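You operate a simulated robot arm through the tools that you are given. There is no shell and no other tool. Be economical: measure what you need, move in short steps, check, and stop when the job is done.

You run a simulated two-armed robot. Do the job below in one go: nothing can be reset, and whatever is moved stays where it is left.

TASK
Pull-start the black engine, warm it up and run it at about 2500 rpm.
Fine: fuel tap, choke and switch on before pulling; choke back to run once the counter reads warm.

It is judged by the outcome, as a careful person would: the job done as asked, and still so three seconds after it is handed in. It fails if anything else is knocked over, pushed out of place, dropped, spilled or broken.

THE ROBOT
Two 7-joint arms with two-finger grippers on one trunk, hanging from a carriage that runs on a gantry, over the field with the corners [0.544, 2.499], [-0.636, 2.5], [-0.637, 0], [0.543, -0.001] (x, y) and turns from -57 to 630 degrees about z. Base frame: it is fixed where the carriage stands at the start and does not move with it; the origin is on the floor, on the carriage's upright axis, x ahead of it, y to its left, z up; the surface under the hand at the start is at about z = 0.76. Readings come in m, degrees, newtons and seconds.
The left shoulder is at the start at [0, 0.236, 1.59], the right one opposite. With the tool pointing down near the work surface each hand reaches from about 0.1 to 0.56 m from the robot's upright axis, wherever it stands, measured 20 degrees to its own side. Places, roughly: black engine [0.7, -0.4, 0.9]; black engine choke knob [0.5, -0.4, 0.9]; black engine fuel tap [0.5, -0.3, 0.9]; black engine plug cap [0.7, -0.5, 1.1]; black engine pull handle [0.6, -0.3, 1]; black engine rev counter [0.5, -0.5, 1]; black engine speed knob [0.5, -0.4, 0.9]; black engine switch [0.5, -0.5, 0.9]; green engine choke knob [0.5, -1.3, 0.9]; green engine fuel tap [0.5, -1.2, 0.9]; green engine speed knob [0.5, -1.3, 0.9]; green engine switch [0.5, -1.4, 0.9]; oil spout [0.5, -0.7, 1]. Payload 3.43 kg a hand.
The TCP of each hand is the grasp point between the finger pads, 0.03 m short of the fingertips. In the tool frame z runs along the fingers and y along their closing line. Largest opening 0.104 m; the body of the gripper starts 0.057 m behind the TCP.
Orientation is told as [roll, pitch, yaw] about the base's x, y, z axes, in that order, counted from this pose: with the fingers straight down and closing along the base's y, the tool's x points along the base's -x, its y along +y and its z along -z.

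THE INTERFACE
- The arms move only by the tool arm_command. It takes "left_increments", "right_increments" or both (then of equal length, played together; a hand with none holds still); each is a list of rows, each a list of 7 numbers: the finger opening in m, from 0 to 0.104, then the shift along the tool's x, y, z in m, then the turn, a rotation vector about the tool's x, y, z in degrees. In form: [[jaw, tx, ty, tz, rx, ry, rz], ...]. A call has 1 to 8 rows; each row is the pose to reach, as a shift and turn from the pose commanded when the call began, along the tool's axes at that moment. Rows are played at 5 a second. More than 0.05 m and 8.6 degrees between two rows, or a gripper value outside its range, and nothing of the call is played. A pose out of reach is approached as far as the arm can. The call stops where the force on the tool passes 40 N (or 10 N more than at its start, if that is more) or the arm is blocked; 0.2 s more then pass. The fingers move at their own pace (about 0.045 m/s each) and stop on an object; they squeeze with about 39 N. The grip force told is the motor's: it shows also when the fingers shut on nothing. Time passes only in rows, and 0.2 s behind the last, so rows that repeat a pose let the fingers close. It gives the time, the measured TCP pose, the force on the tool (base axes), the opening and the grip force at its end, in the units of the frame above (readings bear some noise), with the torque about the TCP (base axes, N m) and any sound that the robot's microphone picked up.
- Cameras (640 x 400 px; columns grow to the right, rows downward): "scene" is now at [0.235, -0.0509, 1.7086]; the picture's right is [-0.82, -0.57, 0.00], its down [-0.51, 0.74, -0.43] and it looks along [0.24, -0.36, -0.90] (base axes); focal length 257 px, centre (320, 200). "left" rides on the left gripper at [0.067, -0.018, -0.09] in its tool frame; the picture's right is [0.25, 0.97, 0.00], its down [-0.73, 0.19, -0.66] and it looks along [-0.64, 0.17, 0.75] (tool axes); focal length 218 px, centre (320, 200). "right" rides on the right gripper at [0.067, 0.018, -0.09] in its tool frame; the picture's right is [-0.25, 0.97, 0.00], its down [-0.73, -0.19, -0.66] and it looks along [-0.64, -0.17, 0.75] (tool axes); focal length 218 px, centre (320, 200).
- capture(camera): a new picture of that camera. It takes no simulated time.
- move_column(by): slides the trunk up (or, below 0, down) by that many m; the arms and the scene camera ride with it, the base frame stays. It gives what a move gives, with no picture.
- steer(legs): drives the robot by 1 to 6 legs, each [ahead, left, turn to the left] in m, m and degrees, along the robot's own axes; the way and the turn of a leg run together, so that a leg with both is an arc; at most 1.5 m and 180 degrees a leg. The arms and the cameras ride along, it lands a little off, and it stops where it bumps. It keeps to its track: a leg is cut to what the track allows. It gives what a move gives.
- turn_head(pan, tilt): turns the head with the scene camera to pan (to the left, within 86 degrees either way) and tilt (down, from -29 to 69), counted from straight ahead of the robot. It gives what a move gives.
- locate(camera, pixels): for up to 12 pixels [column, row] of the newest picture of that camera ("zoom" is the newest enlarged one), the place [x, y, z] in the base frame of the surface seen there, good to about 0.003 m. It takes no simulated time.
- zoom(camera, box): a new picture of the part [left, top, right, bottom] of that camera's present view, enlarged. It takes no simulated time.
- sign_off(): hands the job in; it is judged then, once.

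Keep the steps short. Do not move on a guess: measure, check each grasp and each placing, and mend mistakes. In all there are 80 turns and 70 pictures (those below and enlarged ones count). Leave the grippers open and the arms clear of the work at the hand-in unless told otherwise, and finish with a single line.

The tools are called after "Request:" as name(argument=value, ...) on one line, values as JSON. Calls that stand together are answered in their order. arm_command: Moves the arms, as the interface text tells. Its arguments: {"type":"object","properties":{"left_increments":{"type":"array"},"right_increments":{"type":"array"}},"required":[]} The other tools are called the same way: move_column (by) slides the trunk up or down; steer (legs) drives the base; turn_head (pan, tilt) turns the head that bears the scene camera; capture (camera) takes a picture; locate (camera, pixels) gives the place of the surface under pixels of a picture; zoom (camera, box) takes an enlarged picture of a part of a camera's view; sign_off () hands the job in.

At the start:

```text
t: 0.0
left_tcp_pos: [0.4012, -0.0368, 1.1614]
left_orientation: [-0.1, 0.0, 0.0]
left_force: [0.0, 0.7, 0.0]
left_wrist_torque: [0.0, -0.02, 0.02]
left_gripper_width: 0.104
left_grasp_force: 0.0
right_tcp_pos: [0.3291, -0.4534, 1.1617]
right_orientation: [0.0, 0.0, 0.0]
right_force: [-0.3, -0.8, 0.2]
right_wrist_torque: [-0.02, 0.0, -0.03]
right_gripper_width: 0.1042
right_grasp_force: 0.1
trunk travel left (down, up): [-0.5, 0.14]
robot x, y, heading: [-0.0008, 0.0013, -0.1]
head pan, tilt: [-55.6, 64.5]
```

scene: 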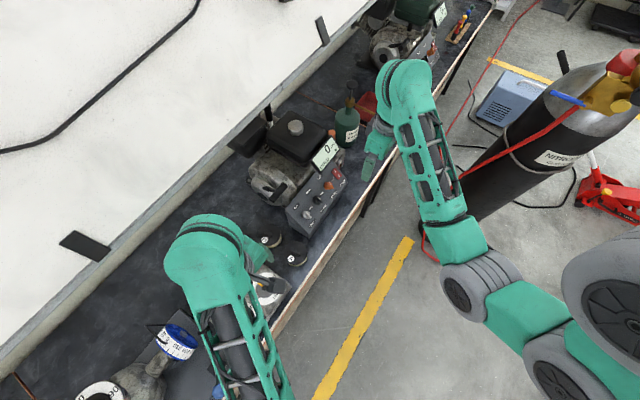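
right: 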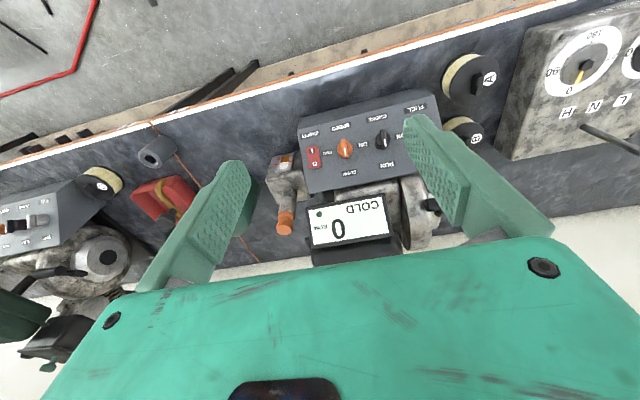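
left: 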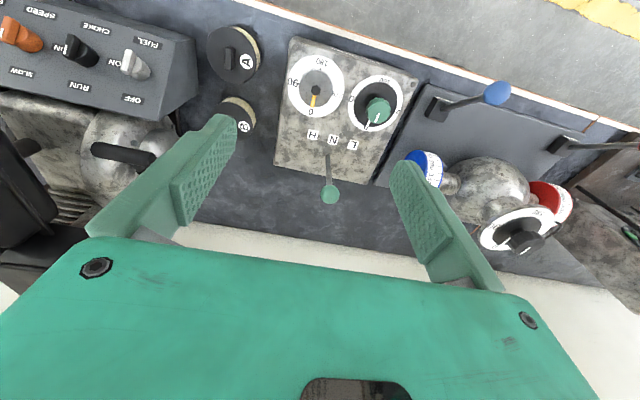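

I see the black engine's panel in the left and right wrist pictures. I'll enlarge both to read the labels.

Request:
zoom(camera="right", box=[260, 80, 460, 270])

Request:
zoom(camera="scene", box=[220, 90, 380, 250])

Request:
zoom(camera="left", box=[0, 0, 280, 240])

```text
2.11 times, centred on (360, 175) of right
```

zoom: 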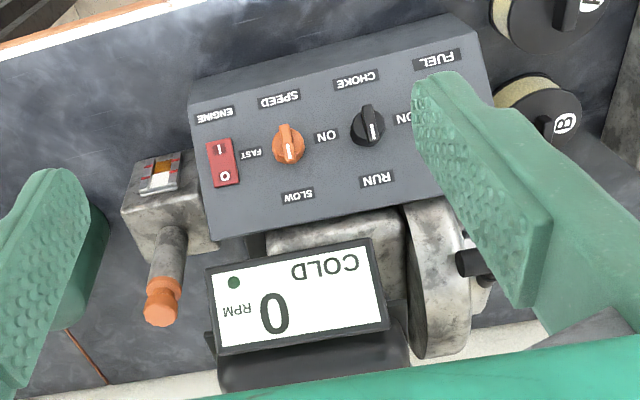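

```text
2.50 times, centred on (300, 170) of scene
```

zoom: 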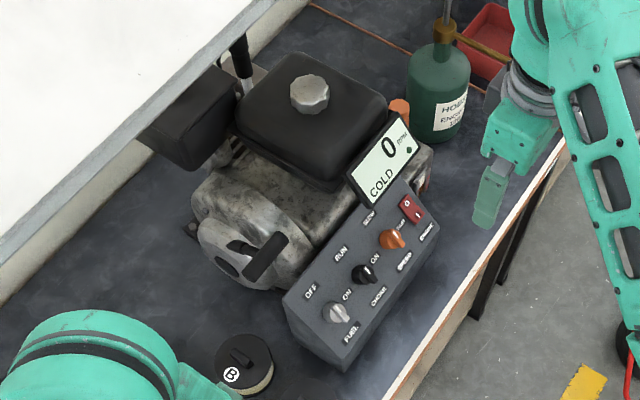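

```text
1.67 times, centred on (140, 120) of left
```

zoom: 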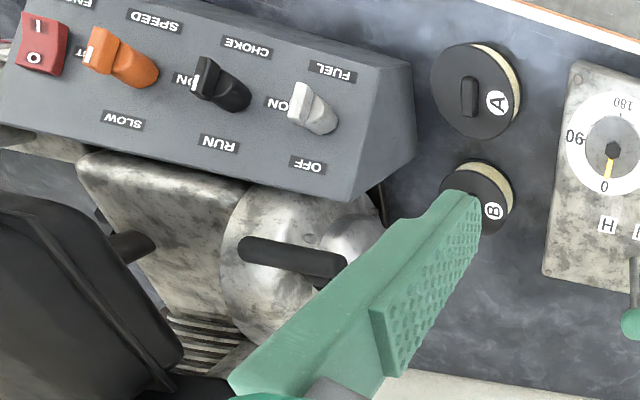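

The left zoom shows the fuel, choke and speed knobs and the pull handle. I'll measure points on them.

Request:
locate(camera="zoom", pixels=[[303, 92], [325, 122], [205, 70], [238, 100], [97, 42], [145, 75], [60, 130], [340, 175], [390, 80], [245, 250], [335, 268], [42, 45]])

Request:
locate(camera="right", pixels=[[313, 150], [313, 164], [345, 148], [383, 140], [304, 120], [405, 95], [310, 188], [432, 205], [286, 220], [345, 225]])

Request:
locate(camera="scene", pixels=[[277, 195], [290, 188], [284, 193], [304, 214], [312, 198], [317, 187], [324, 173]])

```text
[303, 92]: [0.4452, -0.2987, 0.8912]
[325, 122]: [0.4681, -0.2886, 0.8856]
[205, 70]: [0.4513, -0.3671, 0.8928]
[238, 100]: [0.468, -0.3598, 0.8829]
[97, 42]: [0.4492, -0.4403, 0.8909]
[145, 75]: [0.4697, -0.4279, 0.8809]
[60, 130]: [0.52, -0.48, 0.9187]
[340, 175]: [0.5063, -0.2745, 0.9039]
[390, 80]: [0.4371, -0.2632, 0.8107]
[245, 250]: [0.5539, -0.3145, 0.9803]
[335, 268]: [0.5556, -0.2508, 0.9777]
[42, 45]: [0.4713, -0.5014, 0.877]
```

```text
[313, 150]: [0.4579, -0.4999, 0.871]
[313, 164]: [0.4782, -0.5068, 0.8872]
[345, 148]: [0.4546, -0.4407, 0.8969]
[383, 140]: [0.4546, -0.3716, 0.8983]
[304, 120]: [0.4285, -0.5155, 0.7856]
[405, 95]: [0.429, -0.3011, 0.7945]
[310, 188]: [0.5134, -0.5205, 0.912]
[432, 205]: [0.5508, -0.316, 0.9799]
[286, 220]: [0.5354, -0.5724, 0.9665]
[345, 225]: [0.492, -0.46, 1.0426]
```

```text
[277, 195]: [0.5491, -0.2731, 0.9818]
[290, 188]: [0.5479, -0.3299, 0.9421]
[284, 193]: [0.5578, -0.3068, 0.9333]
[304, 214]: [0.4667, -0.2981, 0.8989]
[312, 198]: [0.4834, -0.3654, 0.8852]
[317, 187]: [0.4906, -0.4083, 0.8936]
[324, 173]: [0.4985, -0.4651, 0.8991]
```

Next I check obstacles around the arms: the tank, the bench edge and the counter.

Request:
locate(camera="scene", pixels=[[600, 90], [560, 60], [480, 200], [520, 90], [400, 160], [348, 120], [346, 95], [329, 143], [323, 160], [340, 150], [310, 25], [75, 245]])

Request:
zoom(camera="scene", box=[240, 150, 360, 240])

```text
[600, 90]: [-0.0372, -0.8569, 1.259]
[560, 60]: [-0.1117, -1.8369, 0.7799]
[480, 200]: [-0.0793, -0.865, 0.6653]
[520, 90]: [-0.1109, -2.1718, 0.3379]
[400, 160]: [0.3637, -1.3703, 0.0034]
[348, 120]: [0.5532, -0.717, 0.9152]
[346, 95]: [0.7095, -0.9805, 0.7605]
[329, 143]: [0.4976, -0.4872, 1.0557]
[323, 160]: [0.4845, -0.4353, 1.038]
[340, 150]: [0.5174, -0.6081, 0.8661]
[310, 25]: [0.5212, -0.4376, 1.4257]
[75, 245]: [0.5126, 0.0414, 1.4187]
```

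```text
4.44 times, centred on (300, 195) of scene
```

zoom: 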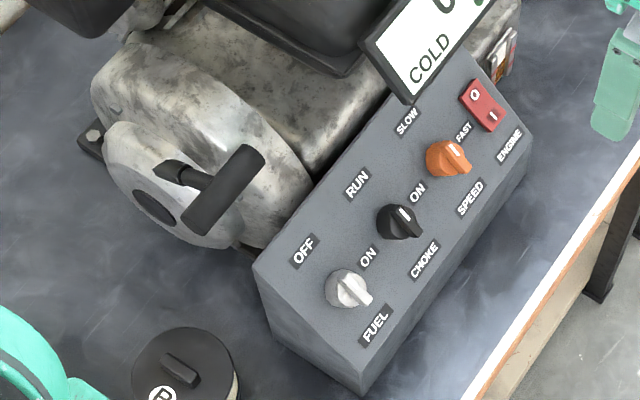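

Something sits overhead around z≈1.42. I'll measure the white slab and its edge before driving.

Request:
locate(camera="scene", pixels=[[100, 80], [250, 60], [200, 20], [60, 150], [200, 160], [270, 95], [160, 200], [322, 40], [85, 235], [248, 135], [350, 15], [60, 320]])

Request:
turn_head(pan=-45, tilt=35)

Request:
capture(camera="scene")

```text
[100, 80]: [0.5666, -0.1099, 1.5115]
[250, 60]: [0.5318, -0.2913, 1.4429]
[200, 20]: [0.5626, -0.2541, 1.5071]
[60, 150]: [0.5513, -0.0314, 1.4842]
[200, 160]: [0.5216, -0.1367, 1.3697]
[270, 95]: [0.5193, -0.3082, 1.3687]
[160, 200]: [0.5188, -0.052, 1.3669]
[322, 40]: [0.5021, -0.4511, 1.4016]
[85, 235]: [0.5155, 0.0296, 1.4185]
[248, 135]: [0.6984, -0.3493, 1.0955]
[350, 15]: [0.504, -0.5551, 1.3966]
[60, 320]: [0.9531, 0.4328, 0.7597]
```

```text
t: 0.9
left_tcp_pos: [0.4006, -0.0365, 1.1619]
left_orientation: [0.0, 0.0, 0.0]
left_force: [1.0, 0.0, 0.3]
left_wrist_torque: [0.0, -0.06, 0.01]
left_gripper_width: 0.1043
left_grasp_force: 0.1
right_tcp_pos: [0.3286, -0.4525, 1.1613]
right_orientation: [0.1, 0.0, 0.0]
right_force: [-1.1, 0.1, -0.8]
right_wrist_torque: [0.0, 0.04, -0.01]
right_gripper_width: 0.1042
right_grasp_force: 0.0
trunk travel left (down, up): [-0.5, 0.14]
robot x, y, heading: [0.0007, -0.0039, -0.0]
head pan, tilt: [-45.0, 35.0]
```

```text
62 pictures are left
```

scene: 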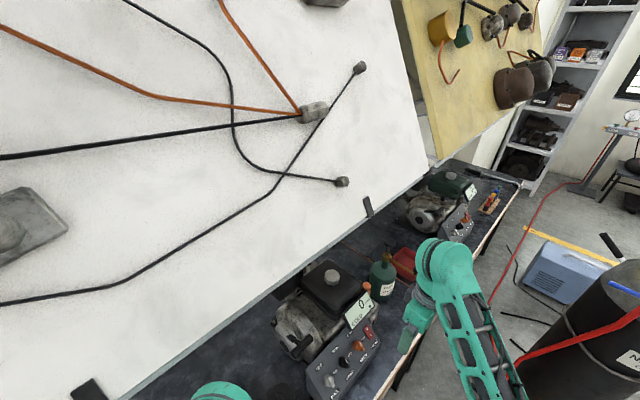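

A wiring board hangs with its lower edge at x≈0.52, z≈1.37, so I'll stay below and short of it. I'll bring the right hand lower and tilt it a bit to look square at the panel.

Request:
arm_command(right_increments=[[0.104, 0, 0.02, 0.03, 0, -5, 0], [0.104, 0, 0.04, 0.06, 0, -10, 0], [0.104, 0.0, 0.06, 0.08, 0, -15, 0]])

Request:
capture(camera="right")

```text
t: 1.7
left_tcp_pos: [0.4023, -0.0359, 1.1618]
left_orientation: [0.0, 0.0, -0.1]
left_force: [0.1, -0.1, -0.6]
left_wrist_torque: [0.03, -0.02, -0.03]
left_gripper_width: 0.104
left_grasp_force: 0.1
right_tcp_pos: [0.3289, -0.3931, 1.0824]
right_orientation: [0.0, -15.2, -0.1]
right_force: [0.5, 0.8, -0.7]
right_wrist_torque: [0.01, -0.01, 0.02]
right_gripper_width: 0.1041
right_grasp_force: 0.2
trunk travel left (down, up): [-0.5, 0.14]
robot x, y, heading: [0.0017, -0.0011, 0.1]
head pan, tilt: [-45.0, 35.0]
```

```text
61 pictures are left
```

right: 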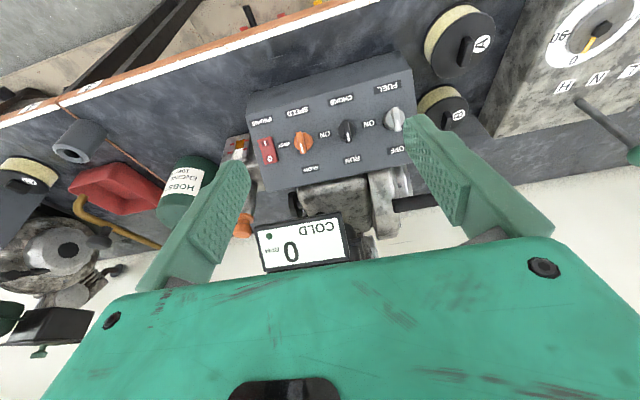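

Request:
zoom(camera="right", box=[240, 60, 420, 190])

Request:
locate(camera="right", pixels=[[290, 115], [330, 108], [370, 98], [290, 175], [330, 165], [385, 157], [265, 115], [320, 150], [372, 140], [358, 112], [250, 98], [400, 62]])

```text
3.08 times, centred on (330, 125) of right
```

zoom: 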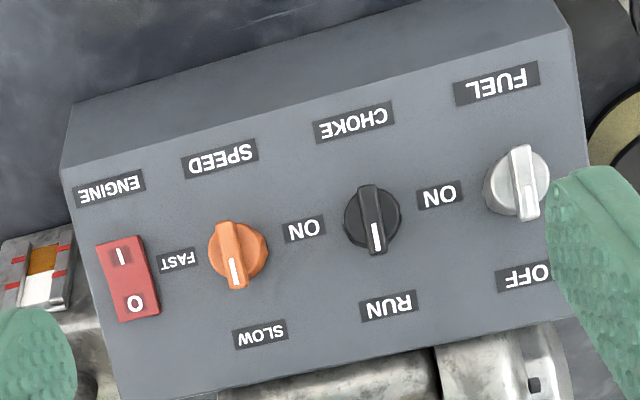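

```text
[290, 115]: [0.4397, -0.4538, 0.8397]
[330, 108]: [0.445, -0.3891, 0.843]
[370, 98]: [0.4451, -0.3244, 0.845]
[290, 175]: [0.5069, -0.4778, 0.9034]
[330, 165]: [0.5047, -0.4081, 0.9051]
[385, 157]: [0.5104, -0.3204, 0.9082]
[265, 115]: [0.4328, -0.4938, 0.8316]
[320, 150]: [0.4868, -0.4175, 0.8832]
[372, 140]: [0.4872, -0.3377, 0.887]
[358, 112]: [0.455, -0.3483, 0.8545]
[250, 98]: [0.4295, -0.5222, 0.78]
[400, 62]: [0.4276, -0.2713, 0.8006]
```

The panel slopes at 45° (z ≈ x + 0.398). Fuel is at OFF, choke at RUN, speed at SLOW and the switch at O (its I half seems raised). I'll measure the knob ridges.

Request:
locate(camera="zoom", pixels=[[521, 152], [526, 185], [531, 213], [370, 192], [373, 220], [377, 248], [226, 228], [232, 258], [238, 284], [120, 252], [134, 302], [128, 275]])

Request:
zoom(camera="right", box=[250, 125, 290, 175])

Request:
zoom(camera="right", box=[340, 150, 440, 250])

```text
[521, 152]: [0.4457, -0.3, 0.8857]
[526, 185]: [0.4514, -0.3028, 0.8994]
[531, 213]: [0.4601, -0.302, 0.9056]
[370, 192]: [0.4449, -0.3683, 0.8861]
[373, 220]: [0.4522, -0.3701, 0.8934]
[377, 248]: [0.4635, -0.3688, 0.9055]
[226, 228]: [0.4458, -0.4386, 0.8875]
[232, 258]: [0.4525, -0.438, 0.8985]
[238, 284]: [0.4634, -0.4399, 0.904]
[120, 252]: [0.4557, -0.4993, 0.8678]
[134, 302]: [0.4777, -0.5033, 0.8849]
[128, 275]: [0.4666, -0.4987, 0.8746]
```

```text
8.00 times, centred on (270, 150) of right
```

zoom: 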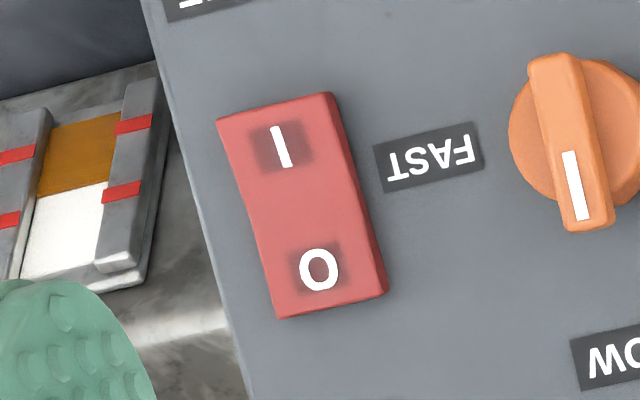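

```text
4.00 times, centred on (390, 200) of right
```

zoom: 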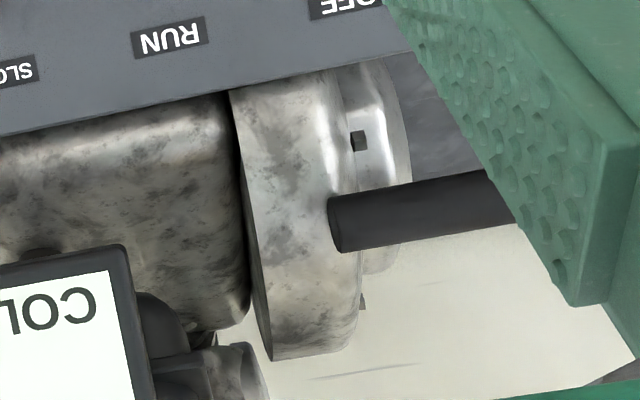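

Rocker's I half is raised, so it's off; the oil sight shows a level at the marks. Next I bring the right hand square above the fuel knob (y −0.301) with pitch −45°, jaw at 0.06.

Request:
arm_command(right_increments=[[0.08, -0.006, 0.023, 0.032, 0, -7.5, 0], [0.06, -0.012, 0.046, 0.063, 0, -15, 0], [0.06, -0.017, 0.069, 0.095, 0, -22.5, 0], [0.06, -0.0231, 0.092, 0.1263, 0, -30, 0]])

Request:
capture(camera="right")

```text
t: 2.7
left_tcp_pos: [0.4012, -0.0367, 1.1622]
left_orientation: [0.1, 0.0, 0.0]
left_force: [-0.4, 0.5, -0.7]
left_wrist_torque: [-0.03, 0.01, -0.01]
left_gripper_width: 0.1041
left_grasp_force: 0.2
right_tcp_pos: [0.3929, -0.2439, 0.9751]
right_orientation: [-2.3, -44.8, 0.0]
right_force: [0.4, 0.7, 0.7]
right_wrist_torque: [0.01, -0.02, -0.03]
right_gripper_width: 0.0602
right_grasp_force: 0.0
right hand out of reach, approached as far as the arm can: row 2, 3, 4
trunk travel left (down, up): [-0.5, 0.14]
robot x, y, heading: [-0.0013, 0.0013, 0.0]
head pan, tilt: [-45.0, 35.0]
```

```text
57 pictures are left
```

right: 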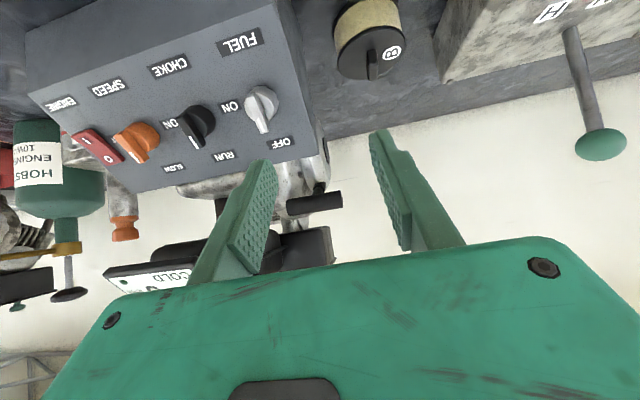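

The arm could not reach that pose (it ended at y −0.244). I'll back off, raise the left hand and lower the trunk so the shoulders sit better for the tilted tool.

Request:
arm_command(right_increments=[[0.06, 0, 0, -0.04, 0, 0, 0], [0.06, 0, 0, -0.08, 0, 0, 0], [0.06, 0, 0, -0.12, 0, 0, 0]], left_increments=[[0.104, 0.02, 0.02, -0.04, 0, 0, 0], [0.104, 0.04, 0.04, -0.08, 0, 0, 0], [0.104, 0.06, 0.06, -0.12, 0, 0, 0]])

```text
t: 3.5
left_tcp_pos: [0.3579, 0.0098, 1.2385]
left_orientation: [0.0, -0.1, 0.0]
left_force: [0.4, 0.3, -0.7]
left_wrist_torque: [0.0, -0.02, -0.01]
left_gripper_width: 0.1037
left_grasp_force: 0.1
left hand out of reach, approached as far as the arm can: row 3
right_tcp_pos: [0.3083, -0.2332, 1.0613]
right_orientation: [-0.4, -44.9, 0.0]
right_force: [-0.9, -0.2, 1.0]
right_wrist_torque: [-0.02, 0.01, -0.01]
right_gripper_width: 0.0601
right_grasp_force: 0.0
right hand out of reach, approached as far as the arm can: row 1, 2, 3
trunk travel left (down, up): [-0.5, 0.14]
robot x, y, heading: [0.0008, -0.0, 0.2]
head pan, tilt: [-45.0, 35.0]
```

The hand seems limited by wrist angle rather than distance. I'll drive back 0.15 m, clear of the bench, then lower the trunk so the forearms point forward.

Request:
steer(legs=[[-0.15, 0, 0]])

Request:
turn_head(pan=-55, tilt=55)

Request:
capture(camera="scene")

```text
t: 4.9
left_tcp_pos: [0.2065, 0.0085, 1.2391]
left_orientation: [-0.1, -0.1, 0.0]
left_force: [0.6, 0.3, 0.4]
left_wrist_torque: [-0.01, -0.03, 0.01]
left_gripper_width: 0.1039
left_grasp_force: 0.0
right_tcp_pos: [0.1576, -0.235, 1.0616]
right_orientation: [-0.4, -44.9, 0.0]
right_force: [-0.3, 0.0, 0.0]
right_wrist_torque: [-0.02, -0.01, 0.04]
right_gripper_width: 0.0602
right_grasp_force: 0.0
trunk travel left (down, up): [-0.5, 0.14]
robot x, y, heading: [-0.1509, 0.0017, -0.1]
head pan, tilt: [-45.0, 35.0]
```

```text
t: 5.8
left_tcp_pos: [0.2066, 0.0098, 1.2393]
left_orientation: [-0.1, -0.1, 0.1]
left_force: [0.4, 0.3, 0.6]
left_wrist_torque: [-0.02, 0.02, -0.05]
left_gripper_width: 0.104
left_grasp_force: 0.1
right_tcp_pos: [0.1593, -0.2339, 1.0618]
right_orientation: [-0.4, -45.0, 0.0]
right_force: [0.3, -0.9, 0.0]
right_wrist_torque: [0.0, -0.01, 0.03]
right_gripper_width: 0.0603
right_grasp_force: 0.1
trunk travel left (down, up): [-0.5, 0.14]
robot x, y, heading: [-0.1473, -0.0012, 0.0]
head pan, tilt: [-55.0, 55.0]
```

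```text
56 pictures are left
```

scene: 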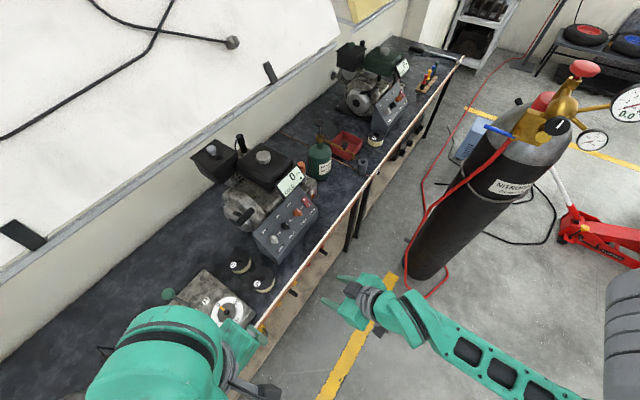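

The hands are clear of the bench front. I'll lower the trunk 0.2 m and measure the bench edge.

Request:
locate(camera="scene", pixels=[[310, 255], [262, 318], [350, 205], [490, 175], [560, 125], [430, 240], [238, 262], [263, 280]])

Request:
move_column(by=-0.2)

```text
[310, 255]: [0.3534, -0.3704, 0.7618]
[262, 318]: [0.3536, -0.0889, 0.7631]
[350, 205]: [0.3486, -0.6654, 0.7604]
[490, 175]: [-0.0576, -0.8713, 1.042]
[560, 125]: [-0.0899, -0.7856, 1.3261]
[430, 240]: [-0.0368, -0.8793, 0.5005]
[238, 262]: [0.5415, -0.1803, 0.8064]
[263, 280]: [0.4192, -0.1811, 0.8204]
```

```text
t: 7.9
left_tcp_pos: [0.2065, 0.0093, 1.039]
left_orientation: [0.0, -0.1, 0.0]
left_force: [0.0, 0.1, 0.0]
left_wrist_torque: [-0.01, 0.0, 0.0]
left_gripper_width: 0.104
left_grasp_force: 0.1
right_tcp_pos: [0.1585, -0.2345, 0.8603]
right_orientation: [-0.5, -45.0, -0.1]
right_force: [-0.3, -0.2, 0.3]
right_wrist_torque: [0.0, 0.01, 0.01]
right_gripper_width: 0.0601
right_grasp_force: 0.1
trunk travel left (down, up): [-0.3, 0.34]
robot x, y, heading: [-0.1495, -0.0021, 0.1]
head pan, tilt: [-55.0, 55.0]
```

Now I take the right hand to the pre-grasp point (0.384, −0.301, 0.966) in front of the fuel knob.

Request:
arm_command(right_increments=[[0.06, -0.045, -0.011, 0.01, 0, 0, 0], [0.06, -0.088, -0.022, 0.025, 0, 0, 0], [0.06, -0.13, -0.035, 0.04, 0, 0, 0], [0.06, -0.17, -0.046, 0.055, 0, 0, 0], [0.06, -0.205, -0.057, 0.07, 0, 0, 0], [0.06, -0.2344, -0.0665, 0.0845, 0, 0, 0]])

```text
t: 9.3
left_tcp_pos: [0.209, 0.0094, 1.0402]
left_orientation: [-0.1, -0.1, 0.0]
left_force: [-0.1, 0.0, 0.2]
left_wrist_torque: [-0.03, 0.01, 0.0]
left_gripper_width: 0.1039
left_grasp_force: 0.0
right_tcp_pos: [0.3857, -0.3017, 0.9684]
right_orientation: [-0.4, -45.0, -0.1]
right_force: [-0.1, -0.9, -0.1]
right_wrist_torque: [0.01, 0.02, 0.01]
right_gripper_width: 0.0601
right_grasp_force: 0.0
trunk travel left (down, up): [-0.3, 0.34]
robot x, y, heading: [-0.1512, 0.0011, -0.1]
head pan, tilt: [-55.0, 55.0]
```

Reached. A look through the right camera before closing in.

Request:
capture(camera="right")

```text
55 pictures are left
```

right: 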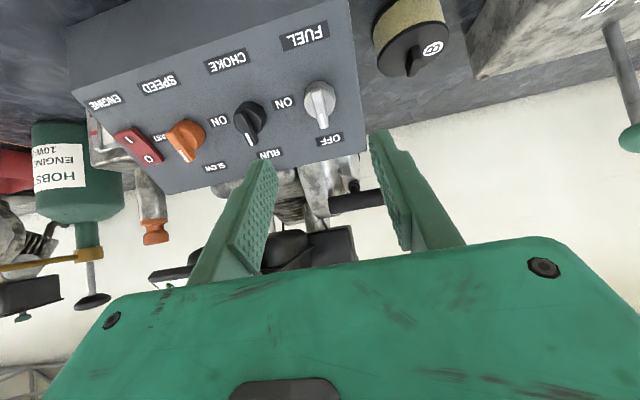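

Request:
locate(camera="right", pixels=[[315, 90], [319, 105], [323, 124], [245, 108], [252, 138], [180, 130], [188, 155]])

Request:
arm_command(right_increments=[[0.06, 0.001, 0, 0.03, 0, 0, 0], [0.06, 0.003, 0, 0.055, 0, 0, 0], [0.06, 0.003, 0, 0.08, 0, 0, 0], [0.06, 0.003, 0, 0.08, 0, 0, 0]])

Request:
capture(camera="right")

```text
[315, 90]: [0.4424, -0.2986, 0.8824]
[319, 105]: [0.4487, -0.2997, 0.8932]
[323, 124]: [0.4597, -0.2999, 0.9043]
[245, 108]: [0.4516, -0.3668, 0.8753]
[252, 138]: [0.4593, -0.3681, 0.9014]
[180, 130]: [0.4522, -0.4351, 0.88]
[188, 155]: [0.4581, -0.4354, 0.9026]
```

```text
t: 10.3
left_tcp_pos: [0.207, 0.0112, 1.039]
left_orientation: [-0.1, -0.1, -0.1]
left_force: [-0.4, 0.9, -0.4]
left_wrist_torque: [0.03, -0.03, -0.03]
left_gripper_width: 0.1041
left_grasp_force: 0.1
right_tcp_pos: [0.4372, -0.301, 0.9083]
right_orientation: [-0.6, -44.8, 0.0]
right_force: [0.0, -0.2, -1.1]
right_wrist_torque: [0.01, 0.0, -0.01]
right_gripper_width: 0.06
right_grasp_force: 0.2
trunk travel left (down, up): [-0.3, 0.34]
robot x, y, heading: [-0.1479, -0.0022, 0.1]
head pan, tilt: [-55.0, 55.0]
```

```text
54 pictures are left
```

right: 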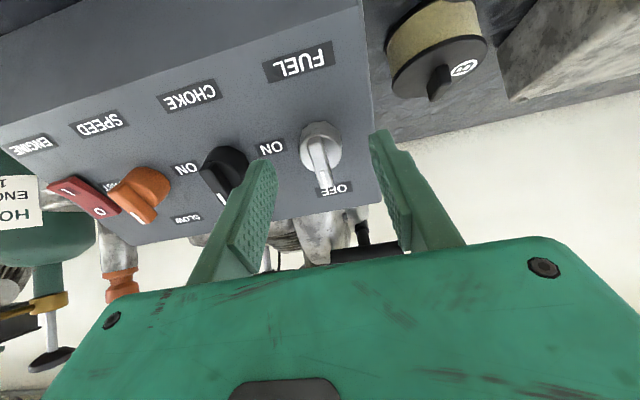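

The fin is centred between the pads with no contact. I advance 4 mm and close.

Request:
arm_command(right_increments=[[0.06, 0, 0.0005, 0.004, 0, 0, 0], [0.0, 0, 0.0005, 0.004, 0, 0, 0], [0.0, 0, 0.0005, 0.004, 0, 0, 0], [0.0, 0, 0.0005, 0.004, 0, 0, 0], [0.0, 0, 0.0005, 0.004, 0, 0, 0]])

Request:
capture(camera="right")

```text
t: 11.5
left_tcp_pos: [0.2078, 0.009, 1.0391]
left_orientation: [-0.2, 0.0, 0.0]
left_force: [0.3, -0.1, 0.9]
left_wrist_torque: [0.03, -0.02, 0.01]
left_gripper_width: 0.1041
left_grasp_force: 0.1
right_tcp_pos: [0.4409, -0.301, 0.9055]
right_orientation: [-0.7, -44.8, 0.0]
right_force: [1.3, -1.1, -1.8]
right_wrist_torque: [0.05, -0.17, 0.06]
right_gripper_width: 0.0086
right_grasp_force: 34.2
trunk travel left (down, up): [-0.3, 0.34]
robot x, y, heading: [-0.1513, 0.0021, 0.2]
head pan, tilt: [-55.0, 55.0]
```

```text
53 pictures are left
```

right: 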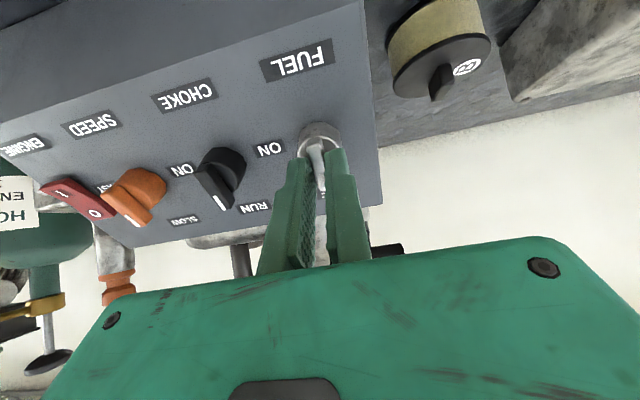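

The fin is gripped (8.6 mm, 34 N). I turn clockwise (+rz) in steps.

Request:
arm_command(right_increments=[[0, 0, 0, 0, 0, 0, 8], [0, 0, 0, 0, 0, 0, 16], [0, 0, 0, 0, 0, 0, 24], [0, 0, 0, 0, 0, 0, 32], [0, 0, 0, 0, 0, 0, 40], [0, 0, 0, 0, 0, 0, 48]])

Request:
capture(camera="right")

```text
t: 12.9
left_tcp_pos: [0.2077, 0.0093, 1.0397]
left_orientation: [-0.1, 0.0, 0.0]
left_force: [0.4, -0.4, -0.2]
left_wrist_torque: [-0.03, -0.03, 0.0]
left_gripper_width: 0.1039
left_grasp_force: 0.1
right_tcp_pos: [0.3904, -0.385, 0.9793]
right_orientation: [30.4, -29.4, -49.0]
right_force: [0.1, 1.1, -0.4]
right_wrist_torque: [-0.02, 0.0, -0.03]
right_gripper_width: 0.0
right_grasp_force: 34.5
right hand out of reach, approached as far as the arm can: row 3, 4, 5, 6
trunk travel left (down, up): [-0.3, 0.34]
robot x, y, heading: [-0.1523, -0.0014, -0.1]
head pan, tilt: [-55.0, 55.0]
```

```text
52 pictures are left
```

right: 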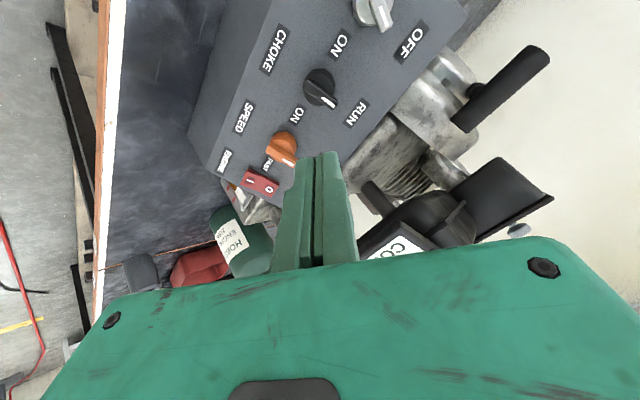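

The arm ran out of wrist range past about +20° and slid off the fuel fin; nothing was disturbed. I'll back off and test the other wrist direction, since the fin can be gripped turned by 180°.

Request:
arm_command(right_increments=[[0.03, 0, 0, -0.04, 0, 0, 0], [0.06, 0, 0, -0.06, 0, 0, -8], [0.06, 0, 0, -0.06, 0, 0, -16], [0.06, 0, 0, -0.06, 0, 0, -24], [0.06, 0, 0, -0.06, 0, 0, -32], [0.06, 0, 0, -0.06, 0, 0, -40], [0.06, 0, 0, -0.06, 0, 0, -48]])

Request:
arm_command(right_increments=[[0.06, 0, 0, 0, 0, 0, -8.5], [0.06, 0, 0, 0, 0, 0, -17], [0.06, 0, 0, 0, 0, 0, -25.5], [0.06, 0, 0, 0, 0, 0, -34], [0.06, 0, 0, 0, 0, 0, -42.5], [0.06, 0, 0, 0, 0, 0, -51], [0.06, 0, 0, 0, 0, 0, -59.5], [0.06, 0, 0, 0, 0, 0, -68]])

```text
t: 14.5
left_tcp_pos: [0.2076, 0.0094, 1.0384]
left_orientation: [-0.2, -0.2, -0.1]
left_force: [0.8, -0.3, 1.2]
left_wrist_torque: [-0.04, 0.02, -0.03]
left_gripper_width: 0.104
left_grasp_force: 0.1
right_tcp_pos: [0.3542, -0.3886, 1.0233]
right_orientation: [-5.3, -41.0, 9.3]
right_force: [-0.9, 0.8, 0.9]
right_wrist_torque: [0.03, 0.0, 0.05]
right_gripper_width: 0.06
right_grasp_force: 0.0
trunk travel left (down, up): [-0.3, 0.34]
robot x, y, heading: [-0.1493, -0.0002, 0.1]
head pan, tilt: [-55.0, 55.0]
```

```text
t: 16.3
left_tcp_pos: [0.208, 0.0097, 1.04]
left_orientation: [-0.1, -0.1, 0.0]
left_force: [-0.2, 0.3, -0.4]
left_wrist_torque: [-0.02, -0.02, 0.0]
left_gripper_width: 0.1039
left_grasp_force: 0.0
right_tcp_pos: [0.3534, -0.3882, 1.0237]
right_orientation: [-40.2, -10.4, 79.2]
right_force: [-0.2, -0.4, -0.1]
right_wrist_torque: [0.0, 0.0, 0.01]
right_gripper_width: 0.0601
right_grasp_force: 0.0
trunk travel left (down, up): [-0.3, 0.34]
robot x, y, heading: [-0.1503, 0.0018, 0.2]
head pan, tilt: [-55.0, 55.0]
```

That direction works freely. I continue toward −180°.

Request:
arm_command(right_increments=[[0.06, 0, 0, 0, 0, 0, -8.5], [0.06, 0, 0, 0, 0, 0, -17], [0.06, 0, 0, 0, 0, 0, -25.5], [0.06, 0, 0, 0, 0, 0, -34], [0.06, 0, 0, 0, 0, 0, -42.5], [0.06, 0, 0, 0, 0, 0, -51], [0.06, 0, 0, 0, 0, 0, -59.5], [0.06, 0, 0, 0, 0, 0, -68]])

Request:
arm_command(right_increments=[[0.06, 0, 0, 0, 0, 0, -8.5], [0.06, 0, 0, 0, 0, 0, -17], [0.06, 0, 0, 0, 0, 0, -25.5], [0.06, 0, 0, 0, 0, 0, -33]])

```text
t: 18.1
left_tcp_pos: [0.2075, 0.0095, 1.0395]
left_orientation: [-0.1, -0.1, 0.0]
left_force: [-0.4, 0.3, -0.5]
left_wrist_torque: [0.01, 0.01, 0.02]
left_gripper_width: 0.1041
left_grasp_force: 0.1
right_tcp_pos: [0.3537, -0.3868, 1.0235]
right_orientation: [-28.3, 31.3, 135.4]
right_force: [0.4, -0.5, 0.0]
right_wrist_torque: [-0.02, 0.01, -0.01]
right_gripper_width: 0.06
right_grasp_force: 0.1
trunk travel left (down, up): [-0.3, 0.34]
robot x, y, heading: [-0.1515, 0.0022, 0.2]
head pan, tilt: [-55.0, 55.0]
```

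```text
t: 19.1
left_tcp_pos: [0.208, 0.0099, 1.0397]
left_orientation: [-0.2, 0.0, 0.0]
left_force: [-0.6, -0.4, -0.3]
left_wrist_torque: [-0.02, 0.01, -0.04]
left_gripper_width: 0.104
left_grasp_force: 0.2
right_tcp_pos: [0.3537, -0.3884, 1.0228]
right_orientation: [-4.3, 41.2, 174.7]
right_force: [0.1, 0.8, -0.3]
right_wrist_torque: [0.01, -0.02, -0.04]
right_gripper_width: 0.0601
right_grasp_force: 0.0
trunk travel left (down, up): [-0.3, 0.34]
robot x, y, heading: [-0.1511, 0.0008, -0.0]
head pan, tilt: [-55.0, 55.0]
```

The hand now points properly with the wrist flipped (yaw ≈ 175°). I trim the orientation and go to the pre-grasp for the fuel knob.

Request:
arm_command(right_increments=[[0.06, -0.008, -0.03, 0.02, 0, 1.2, -1.3], [0.06, -0.016, -0.06, 0.042, -0.3, 2.4, -2.6], [0.06, -0.0239, -0.086, 0.0642, -0.5, 3.6, -4]])

Request:
capture(camera="right")

```text
t: 19.9
left_tcp_pos: [0.2079, 0.0089, 1.0387]
left_orientation: [-0.1, 0.0, 0.0]
left_force: [-0.3, -0.3, -1.0]
left_wrist_torque: [-0.02, -0.04, -0.02]
left_gripper_width: 0.1036
left_grasp_force: 0.1
right_tcp_pos: [0.3805, -0.2994, 0.9648]
right_orientation: [-0.3, 44.9, 179.8]
right_force: [0.6, 0.0, -0.2]
right_wrist_torque: [-0.03, -0.01, 0.0]
right_gripper_width: 0.0601
right_grasp_force: 0.0
trunk travel left (down, up): [-0.3, 0.34]
robot x, y, heading: [-0.1496, 0.0037, -0.1]
head pan, tilt: [-55.0, 55.0]
```

```text
51 pictures are left
```

right: 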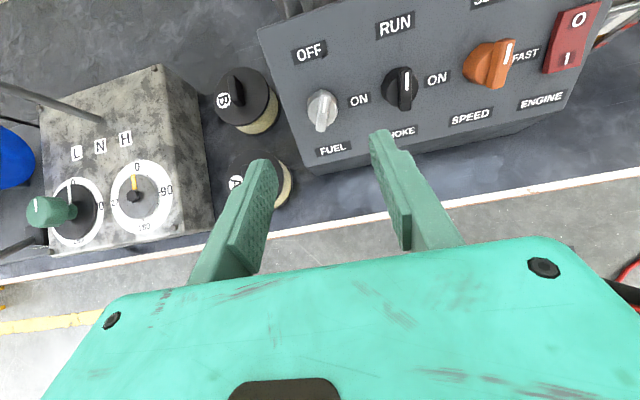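

Good upright view; the fuel knob at (322,110) is still at OFF. I advance and close on its fin.

Request:
arm_command(right_increments=[[0.06, 0, 0, 0.03, 0, 0, 0], [0.06, 0, 0, 0.06, 0, 0, 0], [0.06, 0, 0, 0.084, 0, 0, 0], [0.0, 0, 0, 0.084, 0, 0, 0], [0.0, 0, 0, 0.084, 0, 0, 0], [0.0, 0, 0, 0.084, 0, 0, 0], [0.0, 0, 0, 0.084, 0, 0, 0]])

Request:
capture(camera="right")

```text
t: 21.5
left_tcp_pos: [0.2074, 0.0076, 1.0387]
left_orientation: [-0.2, 0.0, 0.1]
left_force: [-0.3, 0.0, 0.0]
left_wrist_torque: [0.03, -0.02, 0.0]
left_gripper_width: 0.1042
left_grasp_force: 0.2
right_tcp_pos: [0.4428, -0.3008, 0.9079]
right_orientation: [0.6, 44.7, 179.9]
right_force: [1.6, -12.0, -1.1]
right_wrist_torque: [-0.2, -0.39, -0.1]
right_gripper_width: 0.0089
right_grasp_force: 33.8
trunk travel left (down, up): [-0.3, 0.34]
robot x, y, heading: [-0.1506, -0.0023, -0.1]
head pan, tilt: [-55.0, 55.0]
```

```text
50 pictures are left
```

right: 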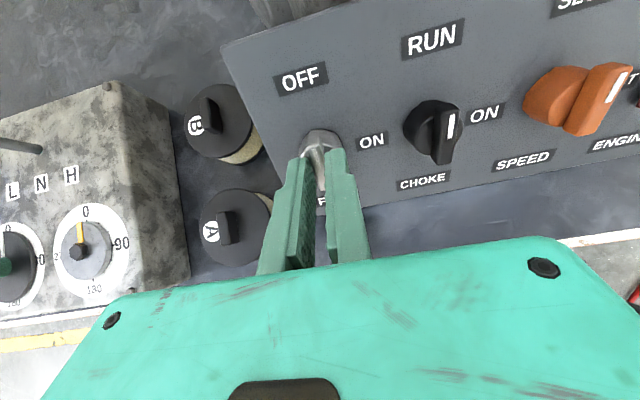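

Gripped. I turn +rz (clockwise) in 8° steps.

Request:
arm_command(right_increments=[[0, 0, 0, 0, 0, 0, 8], [0, 0, 0, 0, 0, 0, 16], [0, 0, 0, 0, 0, 0, 24], [0, 0, 0, 0, 0, 0, 32], [0, 0, 0, 0, 0, 0, 40], [0, 0, 0, 0, 0, 0, 48]])

Request:
capture(camera="right")

```text
t: 22.9
left_tcp_pos: [0.2041, 0.006, 1.0384]
left_orientation: [-0.4, 0.0, 0.0]
left_force: [-0.6, -0.7, -0.5]
left_wrist_torque: [0.0, 0.0, 0.01]
left_gripper_width: 0.1038
left_grasp_force: 0.1
right_tcp_pos: [0.4387, -0.3024, 0.9086]
right_orientation: [-35.9, 28.3, 122.3]
right_force: [-17.5, -22.1, 5.6]
right_wrist_torque: [0.2, 0.85, 0.24]
right_gripper_width: 0.0087
right_grasp_force: 42.4
right hand out of reach, approached as far as the arm can: row 4
trunk travel left (down, up): [-0.3, 0.34]
robot x, y, heading: [-0.149, -0.0009, 0.2]
head pan, tilt: [-55.0, 55.0]
```

```text
49 pictures are left
```

right: 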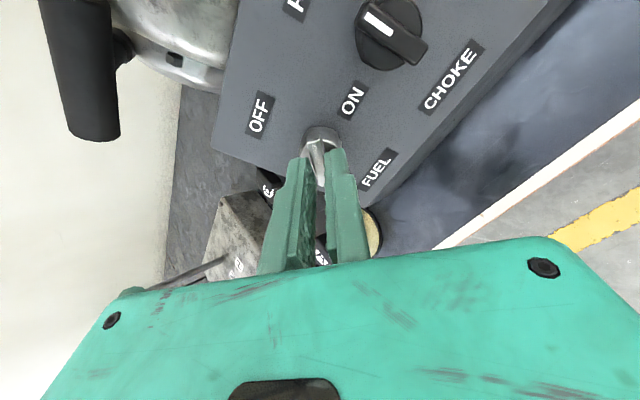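

It follows (about 48°). Continue the remaining 42°.

Request:
arm_command(right_increments=[[0, 0, 0, 0, 0, 0, 8], [0, 0, 0, 0, 0, 0, 16], [0, 0, 0, 0, 0, 0, 24], [0, 0, 0, 0, 0, 0, 32], [0, 0, 0, 0, 0, 0, 40], [0, 0, 0, 0, 0, 0, 44]])

Request:
capture(camera="right")

```text
t: 24.3
left_tcp_pos: [0.2053, 0.0077, 1.0379]
left_orientation: [-0.2, -0.1, 0.1]
left_force: [-0.2, -0.6, 0.1]
left_wrist_torque: [0.07, 0.06, -0.05]
left_gripper_width: 0.1041
left_grasp_force: 0.1
right_tcp_pos: [0.4358, -0.298, 0.9102]
right_orientation: [-44.3, -1.6, 88.5]
right_force: [-5.5, -1.1, -5.3]
right_wrist_torque: [0.1, -0.53, 0.07]
right_gripper_width: 0.0
right_grasp_force: 28.2
right hand out of reach, approached as far as the arm can: row 6
trunk travel left (down, up): [-0.3, 0.34]
robot x, y, heading: [-0.1495, 0.0016, 0.1]
head pan, tilt: [-55.0, 55.0]
```

```text
48 pictures are left
```

right: 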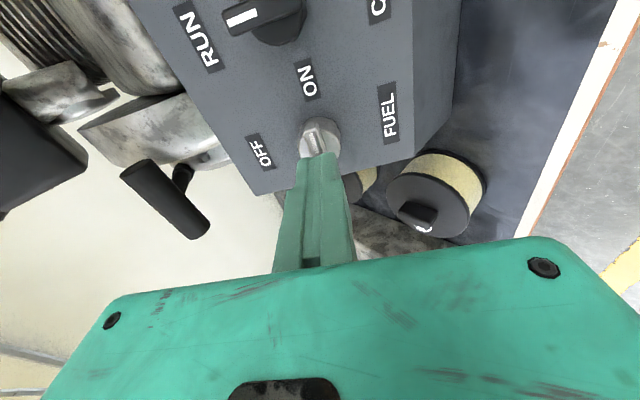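

The jaws slipped off near the end (width 0). I back off along the tool axis and look at the fin.

Request:
arm_command(right_increments=[[0.03, 0, 0, 0.0, 0, 0, 0], [0.06, 0, 0, -0.03, 0, 0, 0], [0.06, 0, 0, -0.07, 0, 0, 0]])

Request:
zoom(camera="right", box=[200, 0, 440, 160])

```text
t: 25.1
left_tcp_pos: [0.2069, 0.0097, 1.0385]
left_orientation: [-0.1, -0.1, -0.1]
left_force: [0.7, -0.4, 0.2]
left_wrist_torque: [-0.03, -0.02, -0.05]
left_gripper_width: 0.1041
left_grasp_force: 0.1
right_tcp_pos: [0.3891, -0.2973, 0.9654]
right_orientation: [-44.8, -1.7, 88.6]
right_force: [-0.6, -0.3, 1.2]
right_wrist_torque: [0.0, 0.0, -0.01]
right_gripper_width: 0.0601
right_grasp_force: 0.1
trunk travel left (down, up): [-0.3, 0.34]
robot x, y, heading: [-0.1524, 0.0009, 0.1]
head pan, tilt: [-55.0, 55.0]
```

```text
2.50 times, centred on (320, 80) of right
```

zoom: 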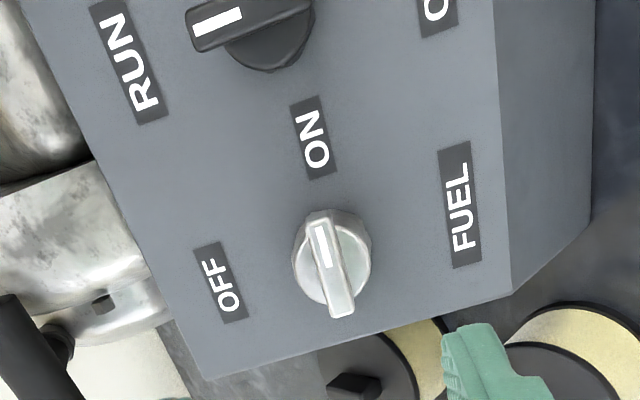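

Fuel now points to ON, aligned. Next I rotate the wrist back and shift over to the choke knob (y ≈ −0.368).

Request:
arm_command(right_increments=[[0.06, 0.01, 0, 0, 0, 0, -8.5], [0.06, 0.02, 0, 0, 0, 0, -17], [0.06, 0.03, 0, 0, 0, 0, -25.5], [0.06, 0.04, 0, 0, 0, 0, -34], [0.06, 0.05, 0, 0, 0, 0, -42.5], [0.06, 0.06, 0, 0, 0, 0, -51], [0.06, 0.071, 0, 0, 0, 0, -59.5], [0.06, 0.071, 0, 0, 0, 0, -68]])

Request:
arm_command(right_increments=[[0.06, 0, 0, 0, 0, 0, -7.5], [0.06, 0, 0, 0, 0, 0, -15], [0.06, 0, 0, 0, 0, 0, -22]])

Request:
capture(camera="right")

```text
t: 26.9
left_tcp_pos: [0.2077, 0.0098, 1.0394]
left_orientation: [-0.1, -0.1, 0.0]
left_force: [-0.6, -0.1, 0.3]
left_wrist_torque: [0.02, 0.0, 0.0]
left_gripper_width: 0.1038
left_grasp_force: 0.1
right_tcp_pos: [0.3897, -0.3575, 0.9724]
right_orientation: [-21.3, 39.9, 148.1]
right_force: [0.1, 0.5, -0.5]
right_wrist_torque: [0.0, 0.0, -0.04]
right_gripper_width: 0.0598
right_grasp_force: 0.1
right hand out of reach, approached as far as the arm can: row 5, 6, 7, 8
trunk travel left (down, up): [-0.3, 0.34]
robot x, y, heading: [-0.1526, 0.0012, -0.2]
head pan, tilt: [-55.0, 55.0]
```

```text
t: 27.7
left_tcp_pos: [0.2073, 0.0094, 1.0396]
left_orientation: [-0.1, -0.2, 0.1]
left_force: [-0.2, 0.6, -0.4]
left_wrist_torque: [-0.01, 0.04, 0.05]
left_gripper_width: 0.1042
left_grasp_force: 0.1
right_tcp_pos: [0.388, -0.3555, 0.9837]
right_orientation: [-2.1, 44.8, 177.2]
right_force: [-0.5, 0.0, 0.1]
right_wrist_torque: [0.01, 0.01, 0.01]
right_gripper_width: 0.0599
right_grasp_force: 0.2
right hand out of reach, approached as far as the arm can: row 1, 2, 3
trunk travel left (down, up): [-0.3, 0.34]
robot x, y, heading: [-0.1478, -0.0007, 0.1]
head pan, tilt: [-55.0, 55.0]
```

```text
46 pictures are left
```

right: 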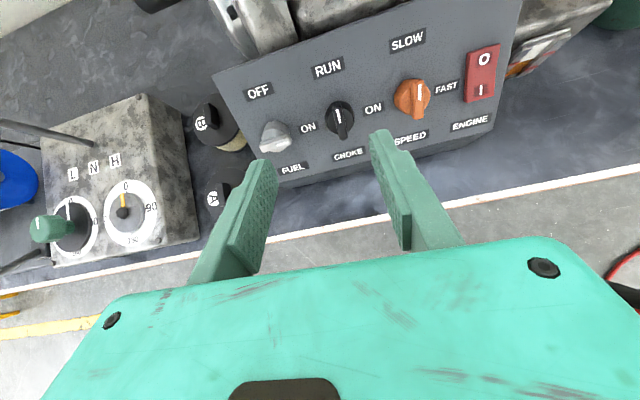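

This pose is at the arm's reach limit. I retract a little and drive the base ahead 0.08 m.

Request:
arm_command(right_increments=[[0.06, 0, 0, -0.04, 0, 0, 0], [0.06, 0, 0, -0.08, 0, 0, 0]])

Request:
steer(legs=[[0.08, 0, 0]])

```text
t: 28.3
left_tcp_pos: [0.2074, 0.0103, 1.0389]
left_orientation: [-0.1, -0.1, 0.1]
left_force: [-0.1, -0.1, 0.4]
left_wrist_torque: [0.01, -0.02, 0.01]
left_gripper_width: 0.1039
left_grasp_force: 0.0
right_tcp_pos: [0.3304, -0.3575, 1.0403]
right_orientation: [-2.3, 44.9, 177.0]
right_force: [0.0, 0.4, -0.9]
right_wrist_torque: [0.0, -0.01, 0.02]
right_gripper_width: 0.0599
right_grasp_force: 0.1
trunk travel left (down, up): [-0.3, 0.34]
robot x, y, heading: [-0.1505, 0.0002, -0.0]
head pan, tilt: [-55.0, 55.0]
```

```text
t: 29.4
left_tcp_pos: [0.2885, 0.0094, 1.039]
left_orientation: [-0.1, -0.2, 0.0]
left_force: [0.7, 0.5, 0.3]
left_wrist_torque: [-0.03, 0.02, 0.0]
left_gripper_width: 0.1039
left_grasp_force: 0.1
right_tcp_pos: [0.4117, -0.3573, 1.0423]
right_orientation: [-2.3, 44.9, 177.0]
right_force: [-0.3, -0.6, 0.1]
right_wrist_torque: [-0.02, 0.03, 0.0]
right_gripper_width: 0.0602
right_grasp_force: 0.0
trunk travel left (down, up): [-0.3, 0.34]
robot x, y, heading: [-0.0694, 0.0001, -0.0]
head pan, tilt: [-55.0, 55.0]
```

Request:
arm_command(right_increments=[[0.06, -0.038, 0.007, 0.0, 0, 0, -1], [0.06, -0.0768, 0.0141, 0.0165, 0, 0, -2.1], [0.06, -0.0768, 0.0141, 0.0335, 0, 0, -2.1]])

Request:
capture(camera="right")

```text
t: 30.2
left_tcp_pos: [0.287, 0.0108, 1.0396]
left_orientation: [-0.1, -0.1, -0.1]
left_force: [-0.3, -0.7, 0.0]
left_wrist_torque: [0.0, 0.0, 0.01]
left_gripper_width: 0.104
left_grasp_force: 0.1
right_tcp_pos: [0.3858, -0.3524, 0.9823]
right_orientation: [0.8, 43.9, -179.9]
right_force: [0.9, -0.4, -0.1]
right_wrist_torque: [0.03, 0.0, 0.04]
right_gripper_width: 0.0599
right_grasp_force: 0.0
right hand out of reach, approached as far as the arm can: row 2, 3
trunk travel left (down, up): [-0.3, 0.34]
robot x, y, heading: [-0.069, -0.0019, -0.1]
head pan, tilt: [-55.0, 55.0]
```

```text
45 pictures are left
```

right: 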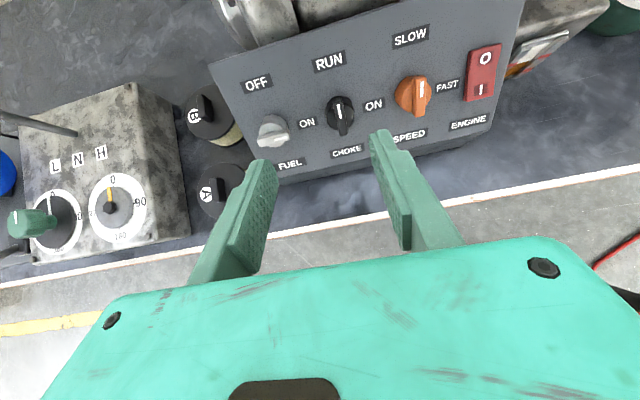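

Still limited, and only at lower heights. The arm works better with the hand higher relative to the shoulder, so I retract and lower the trunk 0.12 m.

Request:
arm_command(right_increments=[[0.06, 0, 0, -0.04, 0, 0, 0], [0.06, 0, 0, -0.08, 0, 0, 0]])

Request:
move_column(by=-0.12)

```text
t: 30.8
left_tcp_pos: [0.2881, 0.009, 1.039]
left_orientation: [0.0, -0.1, 0.0]
left_force: [-0.6, 0.8, 0.1]
left_wrist_torque: [0.02, 0.0, 0.0]
left_gripper_width: 0.1041
left_grasp_force: 0.2
right_tcp_pos: [0.3292, -0.3526, 1.0377]
right_orientation: [-0.2, 44.8, 180.0]
right_force: [1.1, 0.4, 0.4]
right_wrist_torque: [0.03, 0.0, -0.01]
right_gripper_width: 0.06
right_grasp_force: 0.0
trunk travel left (down, up): [-0.3, 0.34]
robot x, y, heading: [-0.0714, 0.0, -0.0]
head pan, tilt: [-55.0, 55.0]
```

```text
t: 32.3
left_tcp_pos: [0.2879, 0.01, 0.919]
left_orientation: [-0.1, 0.0, 0.0]
left_force: [-0.7, -0.3, -0.1]
left_wrist_torque: [0.01, -0.01, 0.0]
left_gripper_width: 0.1039
left_grasp_force: 0.0
right_tcp_pos: [0.3306, -0.3544, 0.9166]
right_orientation: [-0.1, 44.9, -180.1]
right_force: [0.0, -0.1, -0.3]
right_wrist_torque: [0.01, 0.0, -0.02]
right_gripper_width: 0.06
right_grasp_force: 0.1
trunk travel left (down, up): [-0.18, 0.46]
robot x, y, heading: [-0.0709, 0.0019, 0.1]
head pan, tilt: [-55.0, 55.0]
```

Request:
arm_command(right_increments=[[0.06, 0.035, 0.007, 0.0, 0, 0, 0], [0.06, 0.0689, 0.0141, 0.0018, 0, 0, 0]])

Request:
capture(camera="right")

```text
t: 32.9
left_tcp_pos: [0.2893, 0.0089, 0.9198]
left_orientation: [-0.1, -0.2, 0.0]
left_force: [-0.8, -0.3, 0.4]
left_wrist_torque: [0.0, 0.01, 0.02]
left_gripper_width: 0.1041
left_grasp_force: 0.1
right_tcp_pos: [0.3808, -0.3674, 0.964]
right_orientation: [-0.2, 44.9, -179.9]
right_force: [-0.5, -0.6, -0.8]
right_wrist_torque: [0.01, 0.01, 0.01]
right_gripper_width: 0.0599
right_grasp_force: 0.0
trunk travel left (down, up): [-0.18, 0.46]
robot x, y, heading: [-0.0696, -0.0006, -0.0]
head pan, tilt: [-55.0, 55.0]
```

```text
44 pictures are left
```

right: 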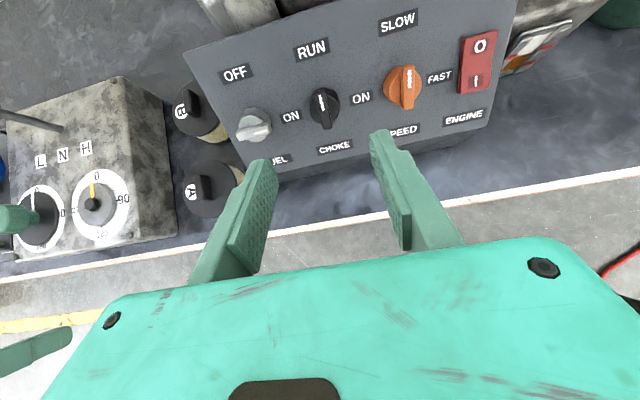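

That works. I verify the choke fin's place, then advance and grip it.

Request:
locate(camera="right", pixels=[[325, 103], [328, 122], [322, 95], [401, 80], [404, 100]])

Request:
arm_command(right_increments=[[0.06, 0, 0, 0.03, 0, 0, 0], [0.06, 0, 0, 0.06, 0, 0, 0], [0.06, 0, 0, 0.086, 0, 0, 0], [0.0, 0, 0, 0.086, 0, 0, 0], [0.0, 0, 0, 0.086, 0, 0, 0], [0.0, 0, 0, 0.086, 0, 0, 0], [0.0, 0, 0, 0.086, 0, 0, 0]])

```text
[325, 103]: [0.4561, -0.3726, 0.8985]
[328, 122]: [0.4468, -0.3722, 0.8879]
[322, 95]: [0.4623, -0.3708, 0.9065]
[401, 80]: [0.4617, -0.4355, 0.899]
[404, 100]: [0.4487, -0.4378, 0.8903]
```

```text
t: 34.5
left_tcp_pos: [0.2871, 0.0072, 0.9192]
left_orientation: [-0.2, -0.1, 0.1]
left_force: [-0.4, 0.0, -0.2]
left_wrist_torque: [0.04, 0.0, 0.02]
left_gripper_width: 0.1042
left_grasp_force: 0.0
right_tcp_pos: [0.4403, -0.3717, 0.9048]
right_orientation: [0.1, 44.9, -179.8]
right_force: [2.4, -16.3, -6.5]
right_wrist_torque: [-0.25, -0.78, -0.2]
right_gripper_width: 0.0075
right_grasp_force: 32.9
trunk travel left (down, up): [-0.18, 0.46]
robot x, y, heading: [-0.0717, -0.0007, 0.1]
head pan, tilt: [-55.0, 55.0]
```

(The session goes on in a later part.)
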